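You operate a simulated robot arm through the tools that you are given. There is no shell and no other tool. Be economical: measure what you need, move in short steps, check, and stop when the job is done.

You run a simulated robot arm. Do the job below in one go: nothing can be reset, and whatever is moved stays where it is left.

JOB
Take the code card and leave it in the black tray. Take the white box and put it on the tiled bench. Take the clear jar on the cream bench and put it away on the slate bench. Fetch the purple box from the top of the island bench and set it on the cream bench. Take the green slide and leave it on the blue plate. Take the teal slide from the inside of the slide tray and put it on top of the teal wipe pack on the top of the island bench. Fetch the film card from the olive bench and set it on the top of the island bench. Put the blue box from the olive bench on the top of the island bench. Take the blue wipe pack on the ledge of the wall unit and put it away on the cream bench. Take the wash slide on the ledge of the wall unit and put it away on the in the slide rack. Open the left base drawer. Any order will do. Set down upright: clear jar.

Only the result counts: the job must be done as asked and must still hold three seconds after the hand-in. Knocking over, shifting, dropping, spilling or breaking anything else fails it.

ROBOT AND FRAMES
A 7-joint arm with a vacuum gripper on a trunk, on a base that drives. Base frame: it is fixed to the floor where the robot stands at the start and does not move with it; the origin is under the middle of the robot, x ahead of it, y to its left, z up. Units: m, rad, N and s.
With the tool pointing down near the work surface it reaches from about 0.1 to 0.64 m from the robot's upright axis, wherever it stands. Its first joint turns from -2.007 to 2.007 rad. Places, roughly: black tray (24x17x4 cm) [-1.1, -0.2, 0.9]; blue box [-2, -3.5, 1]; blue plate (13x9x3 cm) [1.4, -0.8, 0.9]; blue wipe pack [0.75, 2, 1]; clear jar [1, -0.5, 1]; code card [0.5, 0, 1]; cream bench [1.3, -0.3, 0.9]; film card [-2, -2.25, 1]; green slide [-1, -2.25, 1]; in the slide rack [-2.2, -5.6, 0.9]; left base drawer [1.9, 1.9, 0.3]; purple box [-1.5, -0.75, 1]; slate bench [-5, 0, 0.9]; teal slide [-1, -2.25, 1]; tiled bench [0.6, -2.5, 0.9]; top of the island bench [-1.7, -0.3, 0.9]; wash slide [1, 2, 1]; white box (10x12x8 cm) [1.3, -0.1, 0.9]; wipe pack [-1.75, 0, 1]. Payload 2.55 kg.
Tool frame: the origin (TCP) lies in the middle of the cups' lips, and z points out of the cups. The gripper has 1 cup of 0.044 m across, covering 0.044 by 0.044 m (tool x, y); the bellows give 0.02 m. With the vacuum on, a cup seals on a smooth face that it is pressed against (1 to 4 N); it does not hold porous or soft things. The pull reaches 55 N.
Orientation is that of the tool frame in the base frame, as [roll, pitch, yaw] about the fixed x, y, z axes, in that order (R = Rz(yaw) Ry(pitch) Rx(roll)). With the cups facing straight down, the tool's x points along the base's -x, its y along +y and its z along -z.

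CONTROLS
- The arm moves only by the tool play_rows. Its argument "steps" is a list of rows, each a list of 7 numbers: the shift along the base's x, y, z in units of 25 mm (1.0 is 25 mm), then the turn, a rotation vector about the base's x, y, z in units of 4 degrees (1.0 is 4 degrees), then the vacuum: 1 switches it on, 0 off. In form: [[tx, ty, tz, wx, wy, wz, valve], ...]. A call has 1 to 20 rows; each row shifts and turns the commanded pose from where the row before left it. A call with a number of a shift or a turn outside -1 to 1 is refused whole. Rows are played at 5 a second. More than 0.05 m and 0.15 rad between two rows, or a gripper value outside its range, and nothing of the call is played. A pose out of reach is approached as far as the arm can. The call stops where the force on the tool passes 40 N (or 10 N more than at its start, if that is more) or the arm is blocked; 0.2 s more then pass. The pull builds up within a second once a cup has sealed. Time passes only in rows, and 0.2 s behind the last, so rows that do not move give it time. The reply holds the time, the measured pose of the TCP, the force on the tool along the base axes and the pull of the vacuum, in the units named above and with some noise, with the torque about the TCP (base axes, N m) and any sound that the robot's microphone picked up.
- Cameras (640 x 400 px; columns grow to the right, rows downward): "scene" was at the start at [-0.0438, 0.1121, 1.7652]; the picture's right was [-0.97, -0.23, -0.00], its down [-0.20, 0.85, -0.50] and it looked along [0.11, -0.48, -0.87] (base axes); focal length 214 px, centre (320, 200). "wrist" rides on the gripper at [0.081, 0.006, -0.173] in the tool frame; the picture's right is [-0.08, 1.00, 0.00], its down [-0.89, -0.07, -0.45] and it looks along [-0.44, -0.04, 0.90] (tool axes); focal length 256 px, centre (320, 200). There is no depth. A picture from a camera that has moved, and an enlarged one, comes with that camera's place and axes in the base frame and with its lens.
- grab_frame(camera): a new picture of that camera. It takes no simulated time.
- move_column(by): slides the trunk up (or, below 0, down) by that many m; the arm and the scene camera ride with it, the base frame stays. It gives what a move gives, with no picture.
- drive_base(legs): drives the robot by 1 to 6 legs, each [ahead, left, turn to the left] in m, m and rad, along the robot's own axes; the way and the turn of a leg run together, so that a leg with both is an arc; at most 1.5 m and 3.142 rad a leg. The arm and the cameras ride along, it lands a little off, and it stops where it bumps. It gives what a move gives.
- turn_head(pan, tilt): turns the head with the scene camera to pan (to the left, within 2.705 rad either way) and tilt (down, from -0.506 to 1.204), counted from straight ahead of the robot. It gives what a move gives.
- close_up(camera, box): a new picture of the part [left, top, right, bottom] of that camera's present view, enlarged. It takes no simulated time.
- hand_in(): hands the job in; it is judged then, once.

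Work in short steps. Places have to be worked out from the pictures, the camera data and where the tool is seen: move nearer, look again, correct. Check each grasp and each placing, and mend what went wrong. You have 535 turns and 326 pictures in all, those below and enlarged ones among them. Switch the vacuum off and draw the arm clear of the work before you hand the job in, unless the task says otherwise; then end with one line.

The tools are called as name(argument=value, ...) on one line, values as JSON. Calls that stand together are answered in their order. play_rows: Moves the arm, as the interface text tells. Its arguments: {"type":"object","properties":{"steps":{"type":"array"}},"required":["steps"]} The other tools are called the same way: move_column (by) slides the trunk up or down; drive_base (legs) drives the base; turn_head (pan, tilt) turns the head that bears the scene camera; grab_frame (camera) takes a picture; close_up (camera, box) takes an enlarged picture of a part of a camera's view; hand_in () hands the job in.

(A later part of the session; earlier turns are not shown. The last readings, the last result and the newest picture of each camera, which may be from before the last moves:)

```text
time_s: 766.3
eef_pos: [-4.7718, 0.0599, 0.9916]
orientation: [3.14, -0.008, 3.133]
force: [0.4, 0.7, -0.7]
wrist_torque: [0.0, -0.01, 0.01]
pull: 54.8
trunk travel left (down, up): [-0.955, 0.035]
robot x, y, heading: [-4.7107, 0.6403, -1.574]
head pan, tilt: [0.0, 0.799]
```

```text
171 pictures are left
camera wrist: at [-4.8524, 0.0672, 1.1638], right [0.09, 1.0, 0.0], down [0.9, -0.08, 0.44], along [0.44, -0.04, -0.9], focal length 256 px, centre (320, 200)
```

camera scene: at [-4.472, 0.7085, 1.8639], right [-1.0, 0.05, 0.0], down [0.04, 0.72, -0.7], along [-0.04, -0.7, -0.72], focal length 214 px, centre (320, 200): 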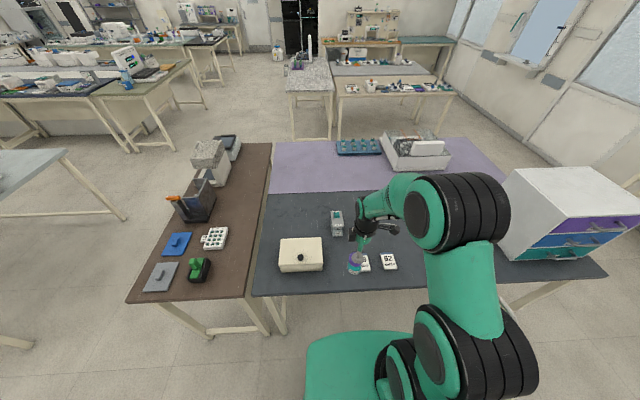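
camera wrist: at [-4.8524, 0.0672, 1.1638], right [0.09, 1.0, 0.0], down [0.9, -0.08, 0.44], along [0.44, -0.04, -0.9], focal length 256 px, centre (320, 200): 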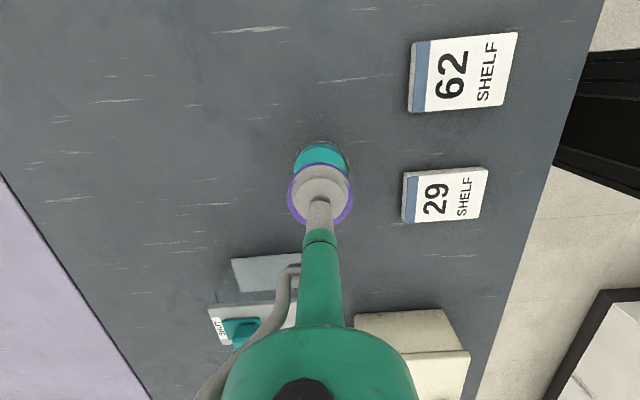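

Clear. Lower to contact (expected TCP ≈0.957).

play_rows(steps=[[0, 0, -0.4, 0, 0, 0, 1], [0, 0, -0.3, 0, 0, 0, 1], [0, 0, -0.2, 0, 0, 0, 1], [0, 0, 0, 0, 0, 0, 1]])

play_rows(steps=[[0, 0, -0.12, 0, 0, 0, 1], [0, 0, -0.1, 0, 0, 0, 1], [0, 0, 0, 0, 0, 0, 1]])

play_rows(steps=[[0, 0, -0.1, 0, 0, 0, 1], [0, 0, 0, 0, 0, 0, 1]])

```text
time_s: 767.3
eef_pos: [-4.7731, 0.0574, 0.9715]
orientation: [3.14, -0.006, 3.134]
force: [-1.0, 0.0, -0.6]
wrist_torque: [0.01, -0.05, -0.01]
pull: 54.9
trunk travel left (down, up): [-0.955, 0.035]
robot x, y, heading: [-4.7122, 0.6358, -1.571]
head pan, tilt: [0.0, 0.799]
```

```text
time_s: 768.1
eef_pos: [-4.7735, 0.0583, 0.9659]
orientation: [3.139, -0.009, 3.134]
force: [-0.2, 0.5, 0.7]
wrist_torque: [0.02, -0.06, 0.01]
pull: 55.0
trunk travel left (down, up): [-0.955, 0.035]
robot x, y, heading: [-4.7097, 0.6405, -1.568]
head pan, tilt: [0.0, 0.799]
```

```text
time_s: 768.7
eef_pos: [-4.7737, 0.0573, 0.9647]
orientation: [3.138, -0.007, 3.134]
force: [0.3, 0.2, -1.5]
wrist_torque: [0.02, -0.01, -0.03]
pull: 54.9
trunk travel left (down, up): [-0.955, 0.035]
robot x, y, heading: [-4.7137, 0.6406, -1.572]
head pan, tilt: [0.0, 0.799]
```

play_rows(steps=[[0, 0, -0.1, 0, 0, 0, 1], [0, 0, -0.1, 0, 0, 0, 1], [0, 0, 0, 0, 0, 0, 1]])

play_rows(steps=[[0, 0, -0.1, 0, 0, 0, 1], [0, 0, 0, 0, 0, 0, 1]])

```text
time_s: 769.5
eef_pos: [-4.7723, 0.0591, 0.9593]
orientation: [3.137, -0.006, 3.135]
force: [-1.1, 0.6, -0.6]
wrist_torque: [0.03, -0.02, -0.01]
pull: 55.2
trunk travel left (down, up): [-0.955, 0.035]
robot x, y, heading: [-4.7078, 0.6438, -1.566]
head pan, tilt: [0.0, 0.799]
```

```text
time_s: 770.1
eef_pos: [-4.775, 0.0574, 0.9571]
orientation: [-3.14, -0.007, 3.136]
force: [-0.2, 1.3, 6.7]
wrist_torque: [0.01, -0.26, 0.02]
pull: 55.0
trunk travel left (down, up): [-0.955, 0.035]
robot x, y, heading: [-4.7053, 0.642, -1.573]
head pan, tilt: [0.0, 0.799]
```

Contact. Release and rise.

play_rows(steps=[[0, 0, 0.02, 0, 0, 0, 0], [0, 0, 0, 0, 0, 0, 0], [0, 0, 0, 0, 0, 0, 0], [0, 0, 0, 0, 0, 0, 0], [0, 0, 0.2, 0, 0, 0, 0], [0, 0, 0.4, 0, 0, 0, 0], [0, 0, 0.8, 0, 0, 0, 0], [0, 0, 1, 0, 0, 0, 0], [0, 0, 1, 0, 0, 0, 0]])

grab_frame(camera="wrist")

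```text
time_s: 772.1
eef_pos: [-4.7742, 0.0604, 1.043]
orientation: [3.139, -0.006, 3.134]
force: [-0.7, 0.6, 0.8]
wrist_torque: [0.02, 0.0, -0.01]
pull: 0.0
trunk travel left (down, up): [-0.955, 0.035]
robot x, y, heading: [-4.7115, 0.6384, -1.565]
head pan, tilt: [0.0, 0.799]
```

```text
170 pictures are left
camera wrist: at [-4.854, 0.0667, 1.2143], right [0.09, 1.0, 0.0], down [0.9, -0.08, 0.44], along [0.44, -0.04, -0.9], focal length 256 px, centre (320, 200)
```

wrist: 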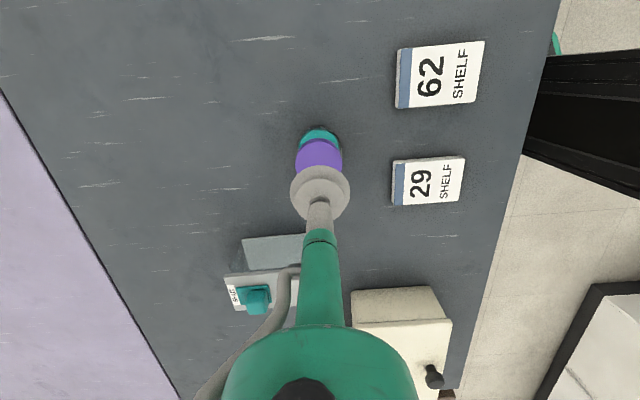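

Jar is upright on the slate bench. Now pick up the slider box to return it: shift the base and view it.

play_rows(steps=[[0, 0, 1, 0, 0, 0, 0], [0, 0.5, 1, 0, 0, 0, 0], [0, 1, 0, 0, 0, 0, 0], [0.5, 1, 0, 0, 0, 0, 0], [1, 0.5, 0, 0, 0, 0, 0], [1, 0, 0, 0, 0, 0, 0]])

drive_base(legs=[[0, 0.11, 0]])

grab_frame(camera="wrist")

```text
time_s: 773.5
eef_pos: [-4.7102, 0.1362, 1.0889]
orientation: [3.14, -0.007, 3.135]
force: [0.1, 0.0, 0.0]
wrist_torque: [-0.01, 0.0, 0.03]
pull: 0.1
trunk travel left (down, up): [-0.955, 0.035]
robot x, y, heading: [-4.7077, 0.6442, -1.57]
head pan, tilt: [0.0, 0.799]
```

```text
time_s: 774.7
eef_pos: [-4.6051, 0.1378, 1.0903]
orientation: [3.14, -0.008, 3.138]
force: [0.4, -0.1, -0.4]
wrist_torque: [-0.04, 0.03, -0.01]
pull: 0.1
trunk travel left (down, up): [-0.955, 0.035]
robot x, y, heading: [-4.6023, 0.6408, -1.568]
head pan, tilt: [0.0, 0.799]
```

```text
169 pictures are left
camera wrist: at [-4.6842, 0.1442, 1.2622], right [0.08, 1.0, 0.0], down [0.9, -0.08, 0.44], along [0.44, -0.03, -0.9], focal length 256 px, centre (320, 200)
```

wrist: 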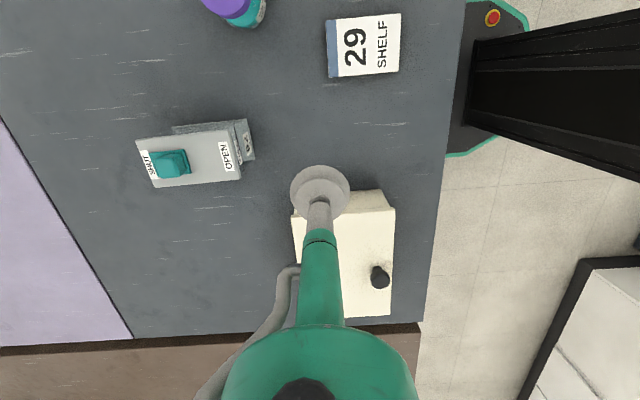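

Regrasp the slider box at exactly the former release point [−4.603, 0.012] to keep the known relation. Move above it and check.

play_rows(steps=[[0.02, -1, 0, 0, 0, 0, 0], [0.02, -1, 0, 0, 0, 0, 0], [0.02, -1, -0.5, 0, 0, 0, 0], [0, -1, -1, 0, 0, 0, 0], [0, -1, -1, 0, 0, 0, 0], [0, -0.03, -1, 0, 0, 0, 0], [0, 0, -0.4, 0, 0, 0, 0], [0, 0, 0, 0, 0, 0, 0]])

close_up(camera="wrist", box=[200, 110, 440, 260])

```text
time_s: 776.5
eef_pos: [-4.6021, 0.0121, 0.9944]
orientation: [3.139, -0.007, 3.138]
force: [0.5, 0.5, 0.7]
wrist_torque: [0.03, 0.0, -0.02]
pull: 0.0
trunk travel left (down, up): [-0.955, 0.035]
robot x, y, heading: [-4.6028, 0.6385, -1.565]
head pan, tilt: [0.0, 0.799]
```

```text
2.67 times, centred on (320, 185) of wrist
camera zoom: at [-4.683, 0.0191, 1.1658], right [0.08, 1.0, 0.0], down [0.9, -0.07, 0.44], along [0.44, -0.04, -0.9], focal length 683 px, centre (320, 240)
```

zoom: 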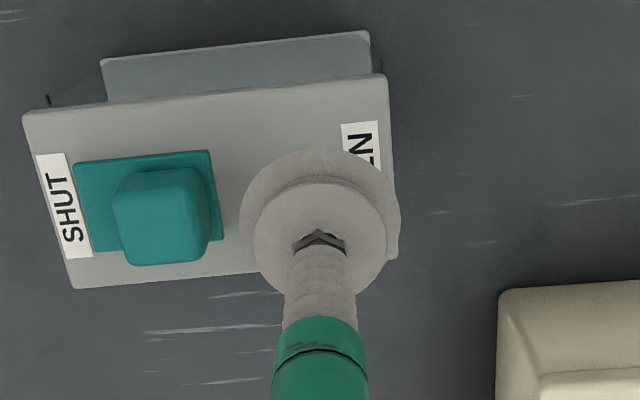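

Matches the earlier grasp. Shift 1.5 mm toward −y, press with the vacuum off, then switch on.

play_rows(steps=[[0, -0.06, -0.3, 0, 0, 0, 0], [0, 0, -0.3, 0, 0, 0, 0], [0, 0, -0.2, 0, 0, 0, 0], [0, 0, -0.15, 0, 0, 0, 0], [0, 0, -0.15, 0, 0, 0, 0], [0, 0, 0, 0, 0, 0, 0]])

close_up(camera="wrist", box=[200, 110, 440, 260])

```text
time_s: 777.9
eef_pos: [-4.6028, 0.009, 0.966]
orientation: [3.141, -0.006, 3.139]
force: [-0.3, 0.0, 0.1]
wrist_torque: [0.01, -0.01, -0.02]
pull: 0.0
trunk travel left (down, up): [-0.955, 0.035]
robot x, y, heading: [-4.6013, 0.6381, -1.565]
head pan, tilt: [0.0, 0.799]
```

```text
2.67 times, centred on (320, 185) of wrist
camera zoom: at [-4.6834, 0.0164, 1.138], right [0.08, 1.0, 0.0], down [0.9, -0.08, 0.44], along [0.44, -0.03, -0.9], focal length 683 px, centre (320, 240)
```

zoom: 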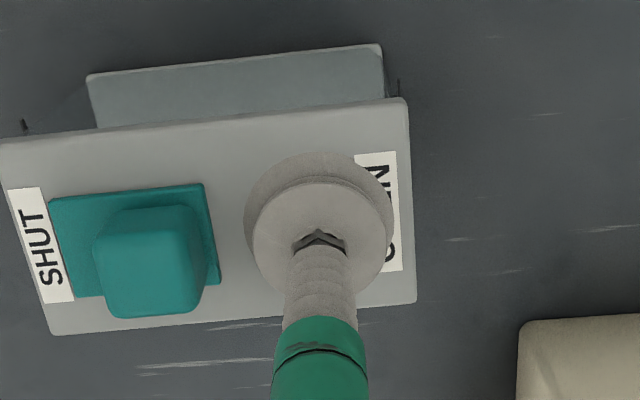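

Identical to the earlier grasp view. Press to ~2 N, then vacuum on.

play_rows(steps=[[0, 0, -0.15, 0, 0, 0, 0], [0, 0, -0.15, 0, 0, 0, 0], [0, 0, 0, 0, 0, 0, 0]])

play_rows(steps=[[0, 0, 0, 0, 0, 0, 1], [0, 0, 0, 0, 0, 0, 1], [0, 0, 0, 0, 0, 0, 1]])

close_up(camera="wrist", box=[200, 110, 440, 260])

```text
time_s: 778.7
eef_pos: [-4.6034, 0.0102, 0.9582]
orientation: [3.139, -0.008, 3.138]
force: [0.7, 0.6, 1.6]
wrist_torque: [-0.02, -0.03, 0.01]
pull: 0.0
trunk travel left (down, up): [-0.955, 0.035]
robot x, y, heading: [-4.6033, 0.6389, -1.568]
head pan, tilt: [0.0, 0.799]
```

```text
time_s: 779.5
eef_pos: [-4.6042, 0.0104, 0.9591]
orientation: [3.141, -0.006, 3.139]
force: [-0.2, -0.6, 1.0]
wrist_torque: [-0.03, 0.02, 0.03]
pull: 55.4
trunk travel left (down, up): [-0.955, 0.035]
robot x, y, heading: [-4.6004, 0.6402, -1.568]
head pan, tilt: [0.0, 0.799]
```

```text
2.67 times, centred on (320, 185) of wrist
camera zoom: at [-4.6838, 0.0169, 1.1301], right [0.08, 1.0, 0.0], down [0.9, -0.08, 0.44], along [0.44, -0.03, -0.9], focal length 683 px, centre (320, 240)
```

zoom: 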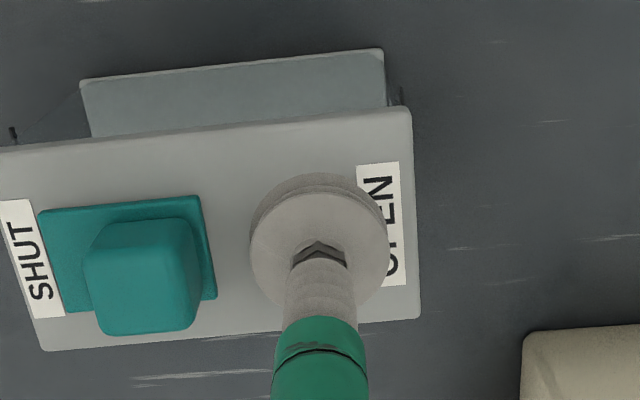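

Sealed with the slider shut. Lift, retract, and drive back to the cream bench.

play_rows(steps=[[0, 0, 0.3, 0, 0, 0, 1], [0, 0, 0.5, 0, 0, 0, 1], [0, 0, 0.8, 0, 0, 0, 1], [0, 0, 1, 0, 0, 0, 1], [0, 0, 1, 0, 0, 0, 1], [0, 0, 1, 0, 0, 0, 1], [0, 0, 1, 0, 0, 0, 1], [0, 0.5, 1, 0, 0, 0, 1], [0, 1, 0.5, 0, 0, 0, 1], [0, 1, 0, 0, 0, 0, 1], [0, 1, 0, 0, 0, 0, 1], [0, 1, 0, 0, 0, 0, 1], [0, 1, 0, 0, 0, 0, 1], [0, 1, 0, 0, 0, 0, 1], [0, 1, 0, 0, 0, 0, 1], [0, 1, 0, 0, 0, 0, 1]])

drive_base(legs=[[-0.12, 0, 0], [0, 1.5, 0], [0, 0.18, 0]])

```text
time_s: 782.9
eef_pos: [-4.6042, 0.2245, 1.1379]
orientation: [3.14, -0.006, 3.138]
force: [-0.2, 0.0, -0.8]
wrist_torque: [-0.01, 0.01, -0.02]
pull: 55.1
trunk travel left (down, up): [-0.955, 0.035]
robot x, y, heading: [-4.6023, 0.641, -1.565]
head pan, tilt: [0.0, 0.799]
```

```text
time_s: 792.2
eef_pos: [-2.9252, 0.398, 1.1368]
orientation: [3.141, -0.006, -3.1]
force: [-0.2, -0.4, -0.8]
wrist_torque: [0.06, -0.01, 0.01]
pull: 54.9
trunk travel left (down, up): [-0.955, 0.035]
robot x, y, heading: [-2.9404, 0.8164, -1.524]
head pan, tilt: [0.0, 0.799]
```

drive_base(legs=[[0, 0, -0.047], [-0.16, 0, 0], [0, 1.5, 0], [0, 1.5, 0]])

```text
time_s: 808.1
eef_pos: [0.0394, 0.4887, 1.1377]
orientation: [3.14, -0.007, 3.082]
force: [0.5, 0.3, -1.1]
wrist_torque: [0.04, -0.01, 0.0]
pull: 54.9
trunk travel left (down, up): [-0.955, 0.035]
robot x, y, heading: [0.0646, 0.9063, -1.621]
head pan, tilt: [0.0, 0.799]
```

drive_base(legs=[[0, 0, 0.05], [0, 1.5, 0], [0, 0.63, 0]])

```text
time_s: 819.2
eef_pos: [2.2096, 0.5335, 1.1371]
orientation: [3.14, -0.006, -3.135]
force: [-0.3, 0.5, -1.5]
wrist_torque: [0.06, -0.01, 0.0]
pull: 54.7
trunk travel left (down, up): [-0.955, 0.035]
robot x, y, heading: [2.2091, 0.9524, -1.557]
head pan, tilt: [0.0, 0.799]
```

Now go −y beside the cream bench, turn to face −x, and approach.

drive_base(legs=[[1.25, 0, -0.014], [0, 0, -1.571], [0.27, 0, 0]])

grab_frame(camera="wrist")

```text
time_s: 830.8
eef_pos: [1.534, -0.2663, 1.1376]
orientation: [3.14, -0.008, 1.529]
force: [0.1, 0.1, -2.3]
wrist_torque: [-0.02, -0.07, 0.0]
pull: 54.7
trunk travel left (down, up): [-0.955, 0.035]
robot x, y, heading: [1.9535, -0.2857, 3.112]
head pan, tilt: [0.0, 0.799]
```

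```text
165 pictures are left
camera wrist: at [1.5422, -0.1865, 1.3096], right [0.99, -0.12, 0.0], down [-0.11, -0.89, 0.44], along [-0.05, -0.44, -0.9], focal length 256 px, centre (320, 200)
```

wrist: 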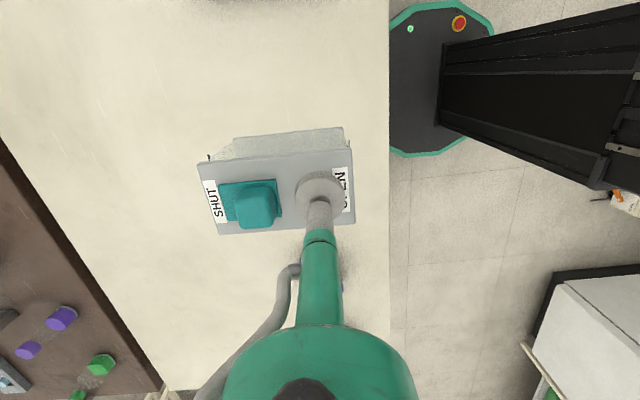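

Target TCP [1.355, −0.356], yaw 1.58. Move there and lower to 0.99.

play_rows(steps=[[-0.9, -0.45, 0, 0, 0, 0.36, 1], [-0.9, -0.45, 0, 0, 0, 0.36, 1], [-0.9, -0.45, 0, 0, 0, 0, 1], [-0.9, -0.45, -0.5, 0, 0, 0, 1], [-0.9, -0.45, -0.5, 0, 0, 0, 1], [-0.9, -0.45, -0.5, 0, 0, 0, 1], [-0.9, -0.45, -1, 0, 0, 0, 1], [-0.86, -0.45, -1, 0, 0, 0, 1], [0, 0, -1, 0, 0, 0, 1], [0, 0, -1, 0, 0, 0, 1], [0, 0, -0.5, 0, 0, 0, 1], [0, 0, 0, 0, 0, 0, 1]])

grab_frame(camera="wrist")

```text
time_s: 833.4
eef_pos: [1.3552, -0.3552, 0.9858]
orientation: [3.14, -0.007, 1.578]
force: [-0.1, 0.3, -0.9]
wrist_torque: [-0.02, -0.03, 0.01]
pull: 54.7
trunk travel left (down, up): [-0.955, 0.035]
robot x, y, heading: [1.9503, -0.2849, 3.111]
head pan, tilt: [0.0, 0.799]
```

```text
164 pictures are left
camera wrist: at [1.3599, -0.2757, 1.1578], right [1.0, -0.07, 0.0], down [-0.06, -0.9, 0.44], along [-0.03, -0.44, -0.9], focal length 256 px, centre (320, 200)
```

wrist: 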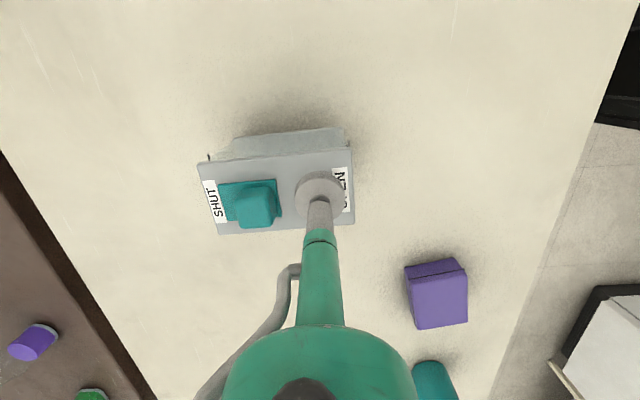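

play_rows(steps=[[0, 0, -0.3, 0, 0, 0, 1], [0, 0, -0.2, 0, 0, 0, 1], [0, 0, -0.15, 0, 0, 0, 1], [0, 0, 0, 0, 0, 0, 1]])

play_rows(steps=[[0, 0, -0.1, 0, 0, 0, 1], [0, 0, -0.1, 0, 0, 0, 1], [0, 0, 0, 0, 0, 0, 1]])

play_rows(steps=[[0, 0, -0.08, 0, 0, 0, 1], [0, 0, 0, 0, 0, 0, 1]])

```text
time_s: 834.4
eef_pos: [1.3552, -0.355, 0.9705]
orientation: [3.141, -0.008, 1.577]
force: [-0.2, 0.5, -0.6]
wrist_torque: [0.01, -0.02, 0.0]
pull: 55.0
trunk travel left (down, up): [-0.955, 0.035]
robot x, y, heading: [1.9541, -0.2852, 3.106]
head pan, tilt: [0.0, 0.799]
```

```text
time_s: 835.2
eef_pos: [1.3539, -0.3566, 0.9652]
orientation: [3.14, -0.007, 1.577]
force: [0.0, 0.7, 0.5]
wrist_torque: [0.05, 0.04, -0.01]
pull: 54.7
trunk travel left (down, up): [-0.955, 0.035]
robot x, y, heading: [1.951, -0.2846, 3.107]
head pan, tilt: [0.0, 0.799]
```

```text
time_s: 835.8
eef_pos: [1.3539, -0.354, 0.9651]
orientation: [3.141, -0.007, 1.576]
force: [1.2, 0.8, 7.8]
wrist_torque: [0.03, 0.4, -0.01]
pull: 54.8
trunk travel left (down, up): [-0.955, 0.035]
robot x, y, heading: [1.9518, -0.2867, 3.108]
head pan, tilt: [0.0, 0.799]
```

Contact. Release and rise slowly.

play_rows(steps=[[0, 0, -0.03, 0, 0, 0, 1], [0, 0, 0, 0, 0, 0, 0], [0, 0, 0, 0, 0, 0, 0], [0, 0, 0, 0, 0, 0, 0], [0, 0, 0, 0, 0, 0, 0], [0, 0, 0.2, 0, 0, 0, 0], [0, 0, 0.4, 0, 0, 0, 0], [0, 0, 0.8, 0, 0, 0, 0], [0, 0, 1, 0, 0, 0, 0], [0.5, 0, 1, 0, 0, 0, 0], [1, 0, 0.5, 0, 0, 0, 0], [1, 0, 0, 0, 0, 0, 0]])

grab_frame(camera="wrist")

```text
time_s: 838.4
eef_pos: [1.4164, -0.3533, 1.06]
orientation: [3.14, -0.007, 1.578]
force: [-0.5, -0.2, -0.2]
wrist_torque: [0.0, 0.01, 0.0]
pull: 0.1
trunk travel left (down, up): [-0.955, 0.035]
robot x, y, heading: [1.95, -0.2865, 3.111]
head pan, tilt: [0.0, 0.799]
```

```text
163 pictures are left
camera wrist: at [1.4206, -0.274, 1.2315], right [1.0, -0.07, 0.0], down [-0.06, -0.9, 0.44], along [-0.03, -0.44, -0.9], focal length 256 px, centre (320, 200)
```

wrist: 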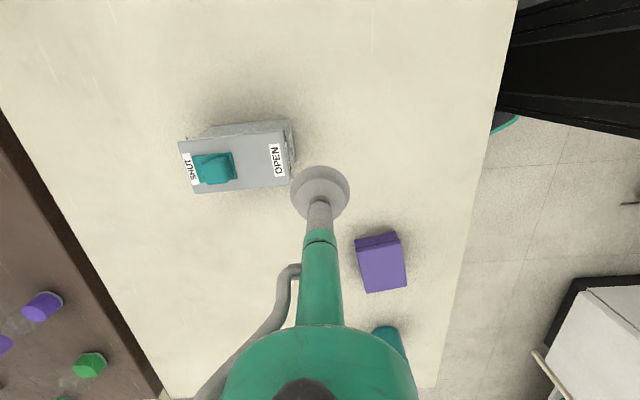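

Verify against the original view: move to the same camera pose as at t=228 and take the same close-up.

play_rows(steps=[[1, 0.9, 0.75, 0, 0, 0, 0], [1, 0.96, 0.75, 0, 0, 0, 0], [0, 0, 0, 0, 0, 0, 0]])

close_up(camera="wrist", box=[120, 110, 280, 210])

```text
time_s: 839.2
eef_pos: [1.4665, -0.3077, 1.0974]
orientation: [3.137, -0.007, 1.578]
force: [-0.1, 0.1, 0.9]
wrist_torque: [0.02, -0.05, 0.01]
pull: 0.1
trunk travel left (down, up): [-0.955, 0.035]
robot x, y, heading: [1.9506, -0.2874, 3.106]
head pan, tilt: [0.0, 0.799]
```

```text
4.00 times, centred on (200, 160) of wrist
camera zoom: at [1.4708, -0.228, 1.2695], right [1.0, -0.07, 0.0], down [-0.07, -0.9, 0.44], along [-0.03, -0.44, -0.9], focal length 1024 px, centre (800, 360)
```

zoom: 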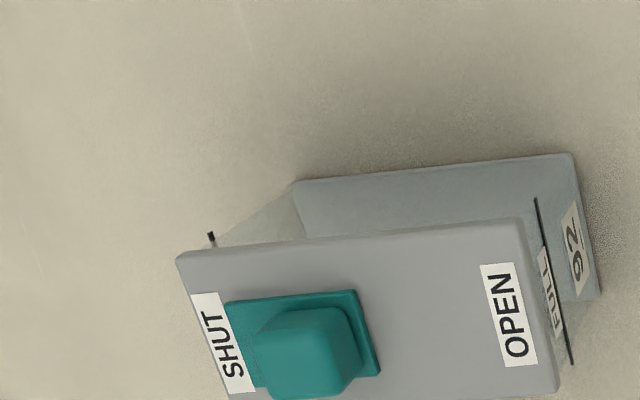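

The slider box is back within a few millimetres, slider shut. Now the wash slide on the wall unit ledge (≈[1.08, 1.965]).

play_rows(steps=[[1, 0, 1, 0, 0, 0, 0], [1, 0, 1, 0, 0, 0, 0], [1, 0, 0.5, 0, 0, 0, 0], [0.6, 0, 0, 0, 0, 0, 0]])

drive_base(legs=[[-0.25, 0, 0.03], [0, -1.2, 0], [0, 0, -1.571], [0, 1.12, 0]])

```text
time_s: 840.2
eef_pos: [1.5559, -0.3088, 1.1623]
orientation: [3.14, -0.006, 1.578]
force: [-0.3, -1.0, 0.3]
wrist_torque: [0.02, 0.0, -0.02]
pull: 0.1
trunk travel left (down, up): [-0.955, 0.035]
robot x, y, heading: [1.9464, -0.2821, 3.112]
head pan, tilt: [0.0, 0.799]
```

```text
time_s: 856.7
eef_pos: [1.0967, 1.3249, 1.1612]
orientation: [3.139, -0.006, -0.011]
force: [0.3, -0.6, -0.7]
wrist_torque: [0.01, 0.01, 0.04]
pull: 0.0
trunk travel left (down, up): [-0.955, 0.035]
robot x, y, heading: [1.1105, 0.9313, 1.52]
head pan, tilt: [0.0, 0.799]
```

drive_base(legs=[[0, 0, 0.051], [0.46, 0.03, 0]])

grab_frame(camera="wrist")

```text
time_s: 859.9
eef_pos: [1.0466, 1.7821, 1.1623]
orientation: [3.14, -0.006, 0.041]
force: [-1.5, -0.2, -0.2]
wrist_torque: [-0.01, 0.0, -0.01]
pull: 0.0
trunk travel left (down, up): [-0.955, 0.035]
robot x, y, heading: [1.0829, 1.3891, 1.573]
head pan, tilt: [0.0, 0.799]
```

```text
161 pictures are left
camera wrist: at [1.1243, 1.7791, 1.3339], right [-0.04, -1.0, 0.0], down [-0.9, 0.03, 0.44], along [-0.44, 0.01, -0.9], focal length 256 px, centre (320, 200)
```

wrist: 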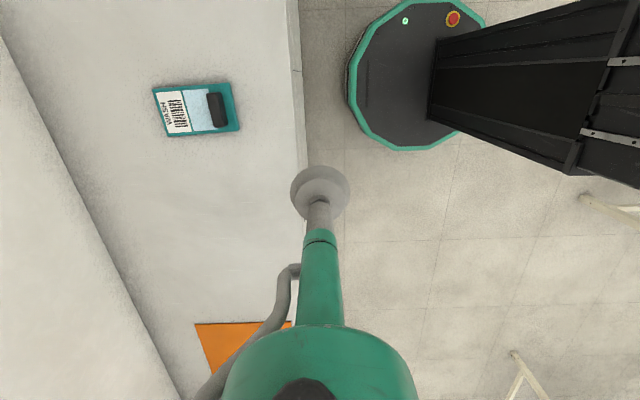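

Zoom in on the wash slide.

close_up(camera="wrist", box=[140, 72, 252, 142])

```text
5.71 times, centred on (196, 107) of wrist
camera zoom: at [1.1243, 1.7791, 1.3339], right [-0.04, -1.0, 0.0], down [-0.9, 0.03, 0.44], along [-0.44, 0.01, -0.9], focal length 1463 px, centre (1029, 731)
```

zoom: 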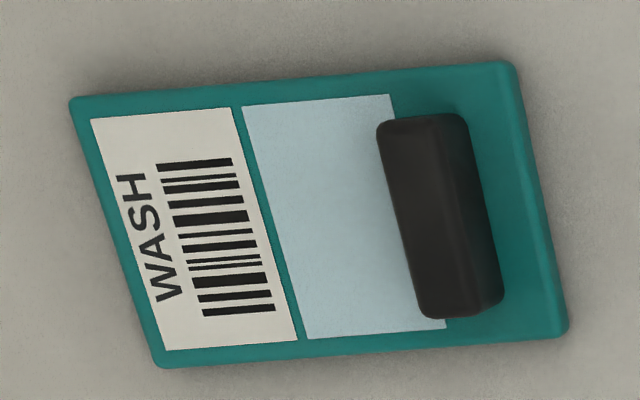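

Grip the flat label/window area centre ≈[1.081, 2.0], clear of the handle. Lower and reach out under the cabinets.

play_rows(steps=[[0.15, 0, -1, 0, 0, 0, 0], [0.15, 0.5, -1, 0, 0, 0, 0], [0.15, 1, -0.5, 0, 0, 0, 0], [0.15, 1, -0.3, 0, 0, 0, 0], [0.15, 1, -0.3, 0, 0, 0, 0], [0.15, 1, -0.3, 0, 0, 0, 0], [0.15, 1, -0.3, 0, 0, 0, 0], [0.15, 1, -0.3, 0, 0, 0, 0], [0.15, 1, -0.5, 0, 0, 0, 0], [0, 1, -0.5, 0, 0, 0, 0], [0, 0, -0.5, 0, 0, 0, 0]])

grab_frame(camera="wrist")

```text
time_s: 862.3
eef_pos: [1.0775, 1.994, 1.0252]
orientation: [3.14, -0.007, 0.042]
force: [-0.8, -0.3, -0.6]
wrist_torque: [0.0, 0.04, -0.01]
pull: 0.1
trunk travel left (down, up): [-0.955, 0.035]
robot x, y, heading: [1.0807, 1.3871, 1.565]
head pan, tilt: [0.0, 0.799]
```

```text
159 pictures are left
camera wrist: at [1.1567, 1.9918, 1.1971], right [-0.04, -1.0, 0.0], down [-0.9, 0.03, 0.44], along [-0.44, 0.02, -0.9], focal length 256 px, centre (320, 200)
```

wrist: 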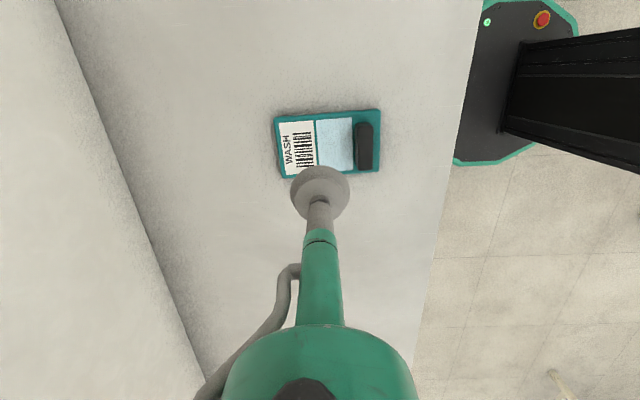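

play_rows(steps=[[0.15, 0.28, -0.8, 0, 0, 0, 0], [0, 0, -1, 0, 0, 0, 0], [0, 0, -1, 0, 0, 0, 0], [0, 0, -0.6, 0, 0, 0, 0], [0, 0, -0.3, 0, 0, 0, 0], [0, 0, 0, 0, 0, 0, 0]])

close_up(camera="wrist", box=[240, 110, 400, 210])

```text
time_s: 863.7
eef_pos: [1.0837, 2.0013, 0.9309]
orientation: [3.139, -0.006, 0.043]
force: [-0.1, 0.5, 0.2]
wrist_torque: [-0.02, 0.01, 0.01]
pull: 0.1
trunk travel left (down, up): [-0.955, 0.035]
robot x, y, heading: [1.0813, 1.3881, 1.57]
head pan, tilt: [0.0, 0.799]
```

```text
4.00 times, centred on (320, 160) of wrist
camera zoom: at [1.1631, 1.9987, 1.1027], right [-0.04, -1.0, 0.0], down [-0.9, 0.03, 0.44], along [-0.44, 0.01, -0.9], focal length 1024 px, centre (320, 360)
```

zoom: 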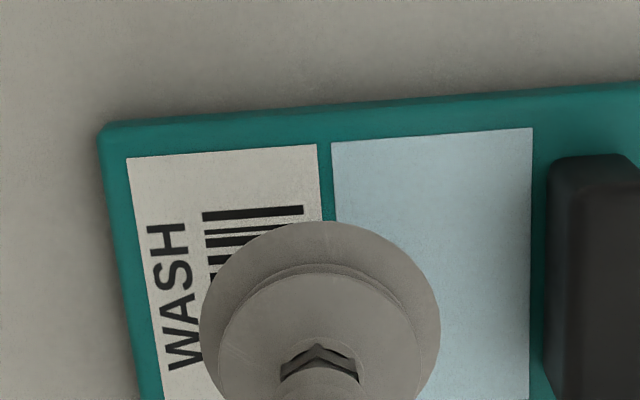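

Well placed. Descend, press lightly, vacuum on.

play_rows(steps=[[0, 0, -0.2, 0, 0, 0, 0], [0, 0, -0.2, 0, 0, 0, 0], [0, 0, -0.15, 0, 0, 0, 0], [0, 0, -0.15, 0, 0, 0, 1], [0, 0, 0, 0, 0, 0, 1]])

play_rows(steps=[[0, 0, -0.12, 0, 0, 0, 1], [0, 0, -0.12, 0, 0, 0, 1], [0, 0, -0.12, 0, 0, 0, 1], [0, 0, 0, 0, 0, 0, 1]])

```text
time_s: 864.9
eef_pos: [1.0843, 2.0016, 0.9149]
orientation: [3.14, -0.009, 0.042]
force: [-1.3, -0.7, 0.8]
wrist_torque: [-0.03, 0.01, 0.01]
pull: 0.0
trunk travel left (down, up): [-0.955, 0.035]
robot x, y, heading: [1.0842, 1.3887, 1.569]
head pan, tilt: [0.0, 0.799]
```

```text
time_s: 865.9
eef_pos: [1.0838, 2.0022, 0.9049]
orientation: [3.141, -0.006, 0.044]
force: [0.7, -0.5, 0.0]
wrist_torque: [0.0, -0.04, 0.0]
pull: 0.1
trunk travel left (down, up): [-0.955, 0.035]
robot x, y, heading: [1.0829, 1.3895, 1.575]
head pan, tilt: [0.0, 0.799]
```

play_rows(steps=[[0, 0, -0.12, 0, 0, 0, 1], [0, 0, -0.12, 0, 0, 0, 1], [0, 0, -0.12, 0, 0, 0, 1], [0, 0, 0, 0, 0, 0, 1]])

```text
time_s: 866.9
eef_pos: [1.0833, 2.0014, 0.8968]
orientation: [3.137, -0.006, 0.043]
force: [-0.8, 0.3, 0.0]
wrist_torque: [-0.01, -0.02, 0.01]
pull: 54.7
trunk travel left (down, up): [-0.955, 0.035]
robot x, y, heading: [1.0853, 1.386, 1.566]
head pan, tilt: [0.0, 0.799]
```

Sealed. Lift out, retract, and start the drive towards the slide rack.

play_rows(steps=[[0, 0, 0.5, 0, 0, 0, 1], [0, 0, 1, 0, 0, 0, 1], [0, 0, 1, 0, 0, 0, 1], [0, -0.5, 1, 0, 0, 0, 1], [0, -1, 0.5, 0, 0, 0, 1], [0, -1, 0.5, 0, 0, 0, 1], [0, -1, 0.5, 0, 0, 0, 1], [0, -1, 0.5, 0, 0, 0, 1], [0, -1, 1, 0, 0, 0, 1], [0, -1, 1, 0, 0, 0, 1], [0, -1, 1, 0, 0, 0, 1], [0, -1, 1, 0, 0, 0, 1]])

drive_base(legs=[[-0.45, 0, 0], [0, 1.36, 0]])

grab_frame(camera="wrist")

```text
time_s: 869.5
eef_pos: [1.0829, 1.7854, 1.1324]
orientation: [3.141, -0.008, 0.042]
force: [-0.1, -0.1, -1.6]
wrist_torque: [0.05, 0.01, -0.02]
pull: 54.5
trunk travel left (down, up): [-0.955, 0.035]
robot x, y, heading: [1.0823, 1.3865, 1.566]
head pan, tilt: [0.0, 0.799]
```

```text
time_s: 878.5
eef_pos: [-0.2275, 1.3476, 1.1314]
orientation: [3.139, -0.005, 0.018]
force: [0.2, -0.5, 0.1]
wrist_torque: [0.01, 0.01, 0.04]
pull: 55.0
trunk travel left (down, up): [-0.955, 0.035]
robot x, y, heading: [-0.2356, 0.9471, 1.549]
head pan, tilt: [0.0, 0.799]
```

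```text
157 pictures are left
camera wrist: at [-0.1501, 1.3427, 1.3033], right [-0.06, -1.0, 0.0], down [-0.9, 0.05, 0.44], along [-0.44, 0.02, -0.9], focal length 256 px, centre (320, 200)
```

wrist: 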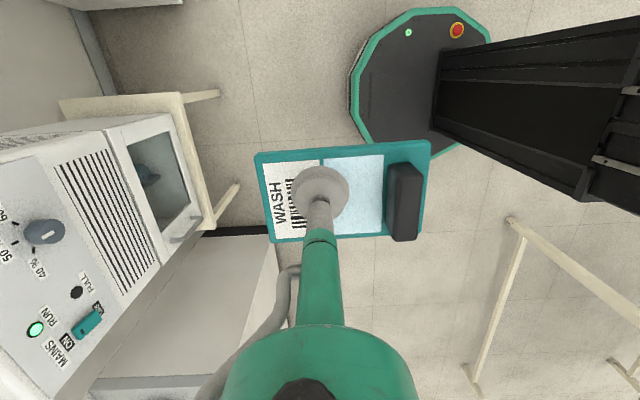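

drive_base(legs=[[0, 0, 0.022], [-1.3, 0, 0], [-1.2, 0, 0]])

drive_base(legs=[[0, 1.3, 0], [0, 1.3, 0]])

```text
time_s: 891.0
eef_pos: [-0.2804, -1.1519, 1.1309]
orientation: [3.138, -0.007, 0.015]
force: [-0.4, -1.1, -0.1]
wrist_torque: [0.05, -0.04, -0.02]
pull: 55.1
trunk travel left (down, up): [-0.955, 0.035]
robot x, y, heading: [-0.2869, -1.549, 1.546]
head pan, tilt: [0.0, 0.799]
```

```text
time_s: 903.4
eef_pos: [-2.8249, -1.1294, 1.1323]
orientation: [3.137, -0.007, 0.037]
force: [-0.4, -0.5, -0.6]
wrist_torque: [-0.01, 0.0, 0.0]
pull: 55.1
trunk travel left (down, up): [-0.955, 0.035]
robot x, y, heading: [-2.8259, -1.5271, 1.568]
head pan, tilt: [0.0, 0.799]
```

drive_base(legs=[[-1.4, 0, 0], [-1.35, 0, 0]])

turn_head(pan=-2.6, tilt=0.7)

grab_frame(camera="scene")

```text
time_s: 916.6
eef_pos: [-2.8726, -3.8421, 1.1309]
orientation: [3.14, -0.008, -0.002]
force: [-0.5, 0.2, -0.8]
wrist_torque: [0.03, -0.01, 0.0]
pull: 55.1
trunk travel left (down, up): [-0.955, 0.035]
robot x, y, heading: [-2.8898, -4.2435, 1.533]
head pan, tilt: [0.0, 0.799]
```

```text
time_s: 918.9
eef_pos: [-2.8715, -3.842, 1.1315]
orientation: [3.136, -0.007, 0.0]
force: [0.2, 0.2, -1.2]
wrist_torque: [0.02, 0.01, -0.01]
pull: 54.7
trunk travel left (down, up): [-0.955, 0.035]
robot x, y, heading: [-2.8848, -4.2415, 1.532]
head pan, tilt: [-2.601, 0.7]
```

```text
156 pictures are left
camera scene: at [-3.0244, -4.3697, 1.8721], right [-0.88, -0.48, 0.0], down [-0.31, 0.57, -0.76], along [0.37, -0.67, -0.64], focal length 214 px, centre (320, 200)
```

scene: 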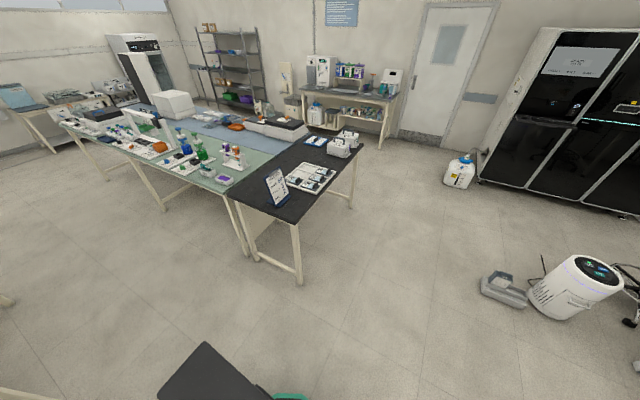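

The black bench spans x −2.45…−1.88, y −6.24…−5.1; the rack lies at ≈[−2.25, −5.58]. Zoom in.

close_up(camera="scene", box=[250, 120, 378, 200])

```text
5.00 times, centred on (314, 160) of scene
camera zoom: at [-3.0244, -4.3697, 1.8721], right [-0.88, -0.48, 0.0], down [-0.31, 0.57, -0.76], along [0.37, -0.67, -0.64], focal length 1072 px, centre (350, 400)
```

zoom: 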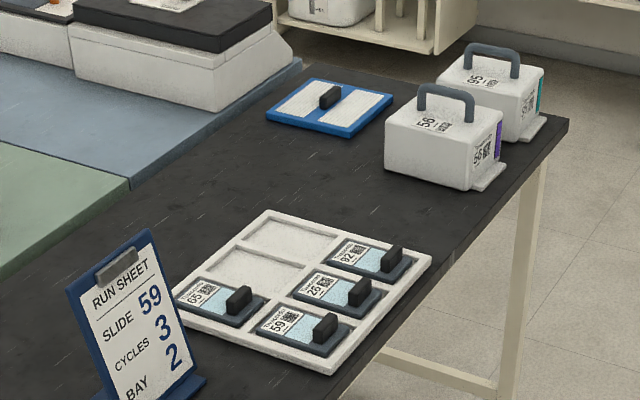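

The rack has a 2×3 layout; the two empty bays are in the +x column (x≈−2.16), middle and far rows (y≈−5.63, −5.73); slides lie with handles towards −x. Approach from the −x side facing +x, which gives the right slide orientation.

drive_base(legs=[[0, 0, 0.04], [-1.38, 0, 0], [0, 0, -1.571]])

turn_head(pan=0, tilt=0.9)

grab_frame(camera="scene")

grab_frame(camera="wrist")

```text
time_s: 930.0
eef_pos: [-2.4788, -5.6072, 1.1317]
orientation: [3.138, -0.007, -1.542]
force: [-0.7, -0.2, -0.3]
wrist_torque: [-0.02, -0.07, 0.04]
pull: 55.0
trunk travel left (down, up): [-0.955, 0.035]
robot x, y, heading: [-2.879, -5.6031, -0.015]
head pan, tilt: [-2.601, 0.7]
```

```text
time_s: 932.3
eef_pos: [-2.4784, -5.607, 1.1317]
orientation: [3.137, -0.007, -1.544]
force: [0.5, 0.4, -0.3]
wrist_torque: [-0.03, -0.06, 0.01]
pull: 55.1
trunk travel left (down, up): [-0.955, 0.035]
robot x, y, heading: [-2.8815, -5.6004, -0.012]
head pan, tilt: [0.0, 0.901]
```

```text
154 pictures are left
camera scene: at [-2.8603, -5.426, 1.8559], right [-0.01, -1.0, 0.0], down [-0.78, 0.01, -0.62], along [0.62, -0.01, -0.78], focal length 214 px, centre (320, 200)
```

scene: 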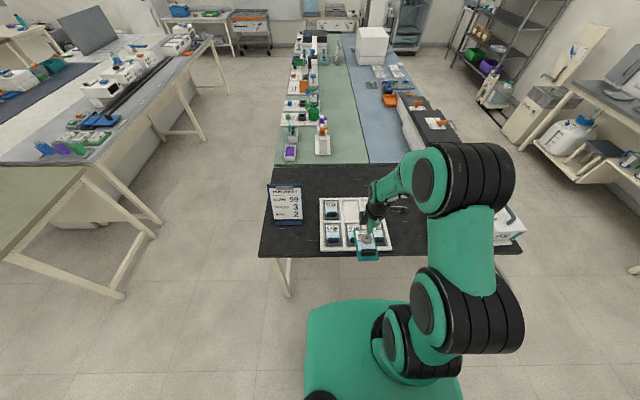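

```text
153 pictures are left
camera wrist: at [-2.4829, -5.6862, 1.3032], right [-1.0, 0.05, 0.0], down [0.05, 0.9, 0.44], along [0.02, 0.44, -0.9], focal length 256 px, centre (320, 200)
```

wrist: 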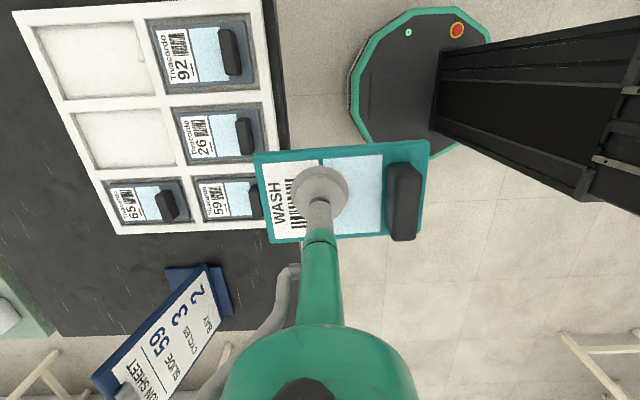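

Middle empty bay centre ≈[−2.174, −5.611]; the slide centre is 2 cm toward −x from the TCP, so TCP target ≈[−2.154, −5.615]. Drive 0.11 m ahead and reach out.

drive_base(legs=[[0.12, 0, 0.013]])

play_rows(steps=[[1, 0, 0, 0, 0, 0, 1], [1, 0, 0, 0, 0, 0, 1], [1, 0, 0, 0, 0, 0, 1], [1, 0, 0, 0, 0, 0, 1], [1, 0, -0.3, 0, 0, 0, 1], [1, 0, -0.5, 0, 0, 0, 1], [1, 0, -0.5, 0, 0, 0, 1], [0.5, 0, -0.7, 0, 0, 0, 1]])

grab_frame(camera="wrist")

```text
time_s: 933.6
eef_pos: [-2.3561, -5.6015, 1.1315]
orientation: [3.14, -0.007, -1.53]
force: [-0.8, 0.4, -0.9]
wrist_torque: [-0.01, -0.02, -0.01]
pull: 54.9
trunk travel left (down, up): [-0.955, 0.035]
robot x, y, heading: [-2.7606, -5.6038, 0.002]
head pan, tilt: [0.0, 0.901]
```

```text
time_s: 935.4
eef_pos: [-2.1673, -5.6021, 1.0804]
orientation: [3.141, -0.008, -1.528]
force: [0.2, 0.1, -0.6]
wrist_torque: [-0.02, -0.04, 0.0]
pull: 54.9
trunk travel left (down, up): [-0.955, 0.035]
robot x, y, heading: [-2.7568, -5.6001, -0.002]
head pan, tilt: [0.0, 0.901]
```

```text
152 pictures are left
camera wrist: at [-2.1696, -5.6804, 1.2523], right [-1.0, 0.04, 0.0], down [0.03, 0.9, 0.44], along [0.01, 0.44, -0.9], focal length 256 px, centre (320, 200)
```

wrist: 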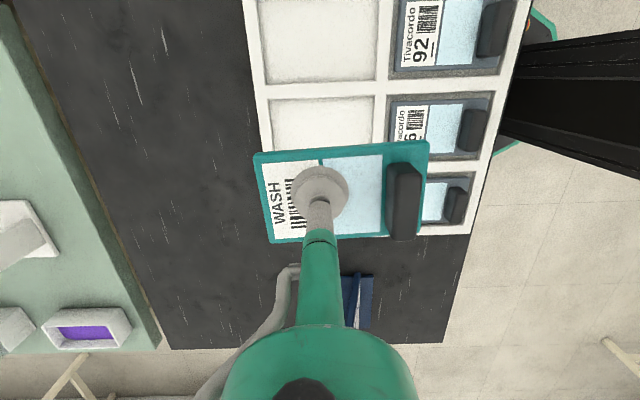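

Estimates agree. Move to the target and lower to ~0.97.

play_rows(steps=[[0.53, -0.5, -0.8, 0, 0, 0, 1], [0, 0, -1, 0, 0, 0, 1], [0, 0, -1, 0, 0, 0, 1], [0, 0, -1, 0, 0, 0, 1], [0, 0, -0.8, 0, 0, 0, 1], [0, 0, 0, 0, 0, 0, 1]])

grab_frame(camera="wrist")

```text
time_s: 936.8
eef_pos: [-2.1548, -5.6158, 0.9663]
orientation: [3.141, -0.007, -1.529]
force: [0.3, 0.1, -0.7]
wrist_torque: [-0.01, 0.01, 0.0]
pull: 54.6
trunk travel left (down, up): [-0.955, 0.035]
robot x, y, heading: [-2.7564, -5.5984, 0.006]
head pan, tilt: [0.0, 0.901]
```

```text
151 pictures are left
camera wrist: at [-2.1566, -5.6942, 1.1388], right [-1.0, 0.04, 0.0], down [0.03, 0.9, 0.44], along [0.01, 0.44, -0.9], focal length 256 px, centre (320, 200)
```

wrist: 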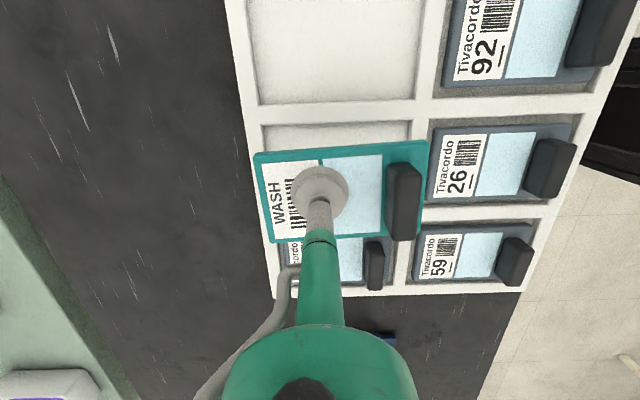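

Slide centre projects onto the bay centre; rotate −2.5° to align with the bay and lower to ~0.93.

play_rows(steps=[[0, 0, -0.4, 0, 0, -0.6, 1], [0, 0, -0.5, 0, 0, 0, 1], [0, 0, -0.5, 0, 0, 0, 1], [0, 0, 0, 0, 0, 0, 1]])

grab_frame(camera="wrist")

```text
time_s: 937.8
eef_pos: [-2.1537, -5.6146, 0.931]
orientation: [3.14, -0.007, -1.571]
force: [-0.3, 1.0, -0.8]
wrist_torque: [-0.02, -0.01, -0.02]
pull: 54.3
trunk travel left (down, up): [-0.955, 0.035]
robot x, y, heading: [-2.7578, -5.6044, 0.002]
head pan, tilt: [0.0, 0.901]
```

```text
150 pictures are left
camera wrist: at [-2.1608, -5.6936, 1.1028], right [-1.0, 0.08, 0.0], down [0.07, 0.9, 0.44], along [0.03, 0.44, -0.9], focal length 256 px, centre (320, 200)
```

wrist: 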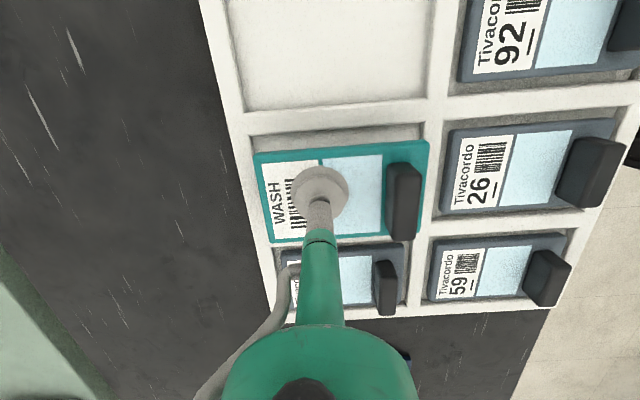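

Margins are ~±8 mm and ±4 mm. Adjust −3 mm in y, +1.5 mm in x, and lower in small steps.

play_rows(steps=[[0.06, -0.12, -0.2, 0, 0, 0, 1], [0, 0, -0.2, 0, 0, 0, 1], [0, 0, -0.1, 0, 0, 0, 1], [0, 0, 0, 0, 0, 0, 1]])

close_up(camera="wrist", box=[220, 100, 460, 250])

```text
time_s: 938.8
eef_pos: [-2.1543, -5.6173, 0.9181]
orientation: [3.14, -0.006, -1.569]
force: [-0.5, -0.4, -0.6]
wrist_torque: [-0.06, -0.05, -0.01]
pull: 55.1
trunk travel left (down, up): [-0.955, 0.035]
robot x, y, heading: [-2.7549, -5.6019, -0.001]
head pan, tilt: [0.0, 0.901]
```

```text
2.67 times, centred on (340, 175) of wrist
camera zoom: at [-2.1604, -5.6971, 1.0903], right [-1.0, 0.08, 0.0], down [0.07, 0.9, 0.44], along [0.03, 0.44, -0.9], focal length 683 px, centre (267, 267)
```

zoom: 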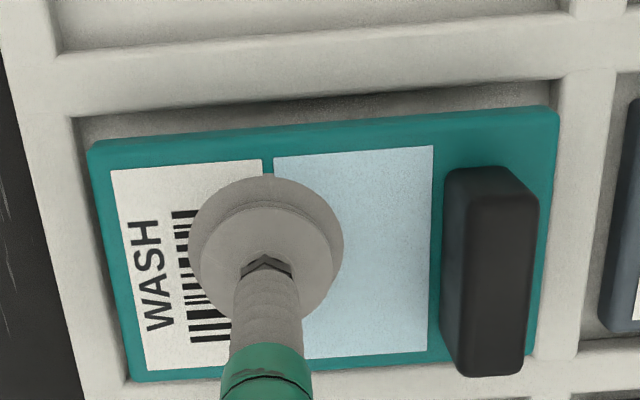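

Projected final position agrees with the bay centre within ~1 mm. Lower in small steps.

play_rows(steps=[[0, -0.04, -0.12, 0, 0, 0, 1], [0, 0, -0.12, 0, 0, 0, 1], [0, 0, 0, 0, 0, 0, 1]])

play_rows(steps=[[0, 0, -0.1, 0, 0, 0, 1], [0, 0, -0.1, 0, 0, 0, 1], [0, 0, 0, 0, 0, 0, 1]])

close_up(camera="wrist", box=[220, 100, 460, 250])

```text
time_s: 939.6
eef_pos: [-2.1531, -5.6182, 0.912]
orientation: [3.138, -0.008, -1.571]
force: [-0.3, -0.7, -1.6]
wrist_torque: [0.0, -0.02, -0.03]
pull: 55.4
trunk travel left (down, up): [-0.955, 0.035]
robot x, y, heading: [-2.7539, -5.6012, 0.002]
head pan, tilt: [0.0, 0.901]
```

```text
time_s: 940.4
eef_pos: [-2.153, -5.6173, 0.9066]
orientation: [3.141, -0.006, -1.571]
force: [0.4, 0.6, -0.4]
wrist_torque: [-0.02, -0.03, 0.01]
pull: 54.4
trunk travel left (down, up): [-0.955, 0.035]
robot x, y, heading: [-2.7535, -5.6034, -0.004]
head pan, tilt: [0.0, 0.901]
```

```text
2.67 times, centred on (340, 175) of wrist
camera zoom: at [-2.1597, -5.6977, 1.0799], right [-1.0, 0.08, 0.0], down [0.07, 0.9, 0.44], along [0.03, 0.44, -0.9], focal length 683 px, centre (267, 267)
```

zoom: 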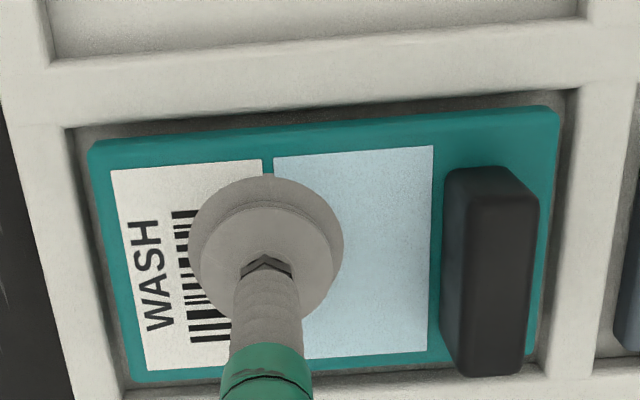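

It's going into the bay cleanly. Continue to contact.

play_rows(steps=[[0, -0.03, -0.1, 0, 0, 0, 1], [0, 0, -0.1, 0, 0, 0, 1], [0, 0, 0, 0, 0, 0, 1]])

play_rows(steps=[[0, 0, -0.1, 0, 0, 0, 1], [0, 0, -0.1, 0, 0, 0, 1], [0, 0, 0, 0, 0, 0, 1]])

```text
time_s: 941.2
eef_pos: [-2.1537, -5.6206, 0.9038]
orientation: [3.139, -0.008, -1.571]
force: [0.6, -0.9, -1.5]
wrist_torque: [0.03, -0.05, 0.02]
pull: 54.9
trunk travel left (down, up): [-0.955, 0.035]
robot x, y, heading: [-2.7573, -5.6047, 0.0]
head pan, tilt: [0.0, 0.901]
```

```text
time_s: 942.0
eef_pos: [-2.153, -5.6192, 0.9002]
orientation: [-3.141, -0.008, -1.57]
force: [-2.9, 0.5, 12.5]
wrist_torque: [0.39, 0.49, 0.1]
pull: 54.8
trunk travel left (down, up): [-0.955, 0.035]
robot x, y, heading: [-2.754, -5.6024, 0.0]
head pan, tilt: [0.0, 0.901]
```

Contact at 0.900. Check before releasing.

close_up(camera="wrist", box=[220, 100, 460, 250])

```text
2.67 times, centred on (340, 175) of wrist
camera zoom: at [-2.1604, -5.6987, 1.0723], right [-1.0, 0.08, 0.0], down [0.07, 0.9, 0.44], along [0.04, 0.44, -0.9], focal length 683 px, centre (267, 267)
```

zoom: 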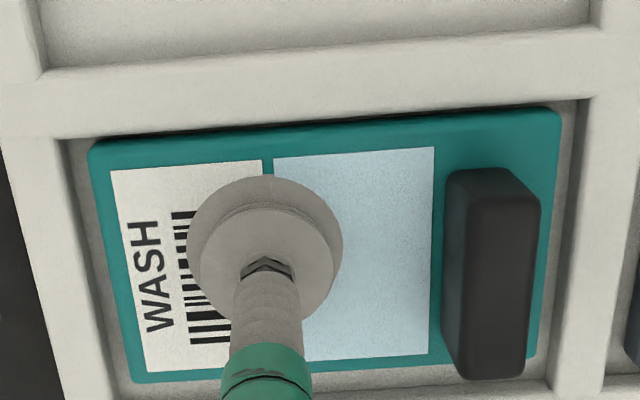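

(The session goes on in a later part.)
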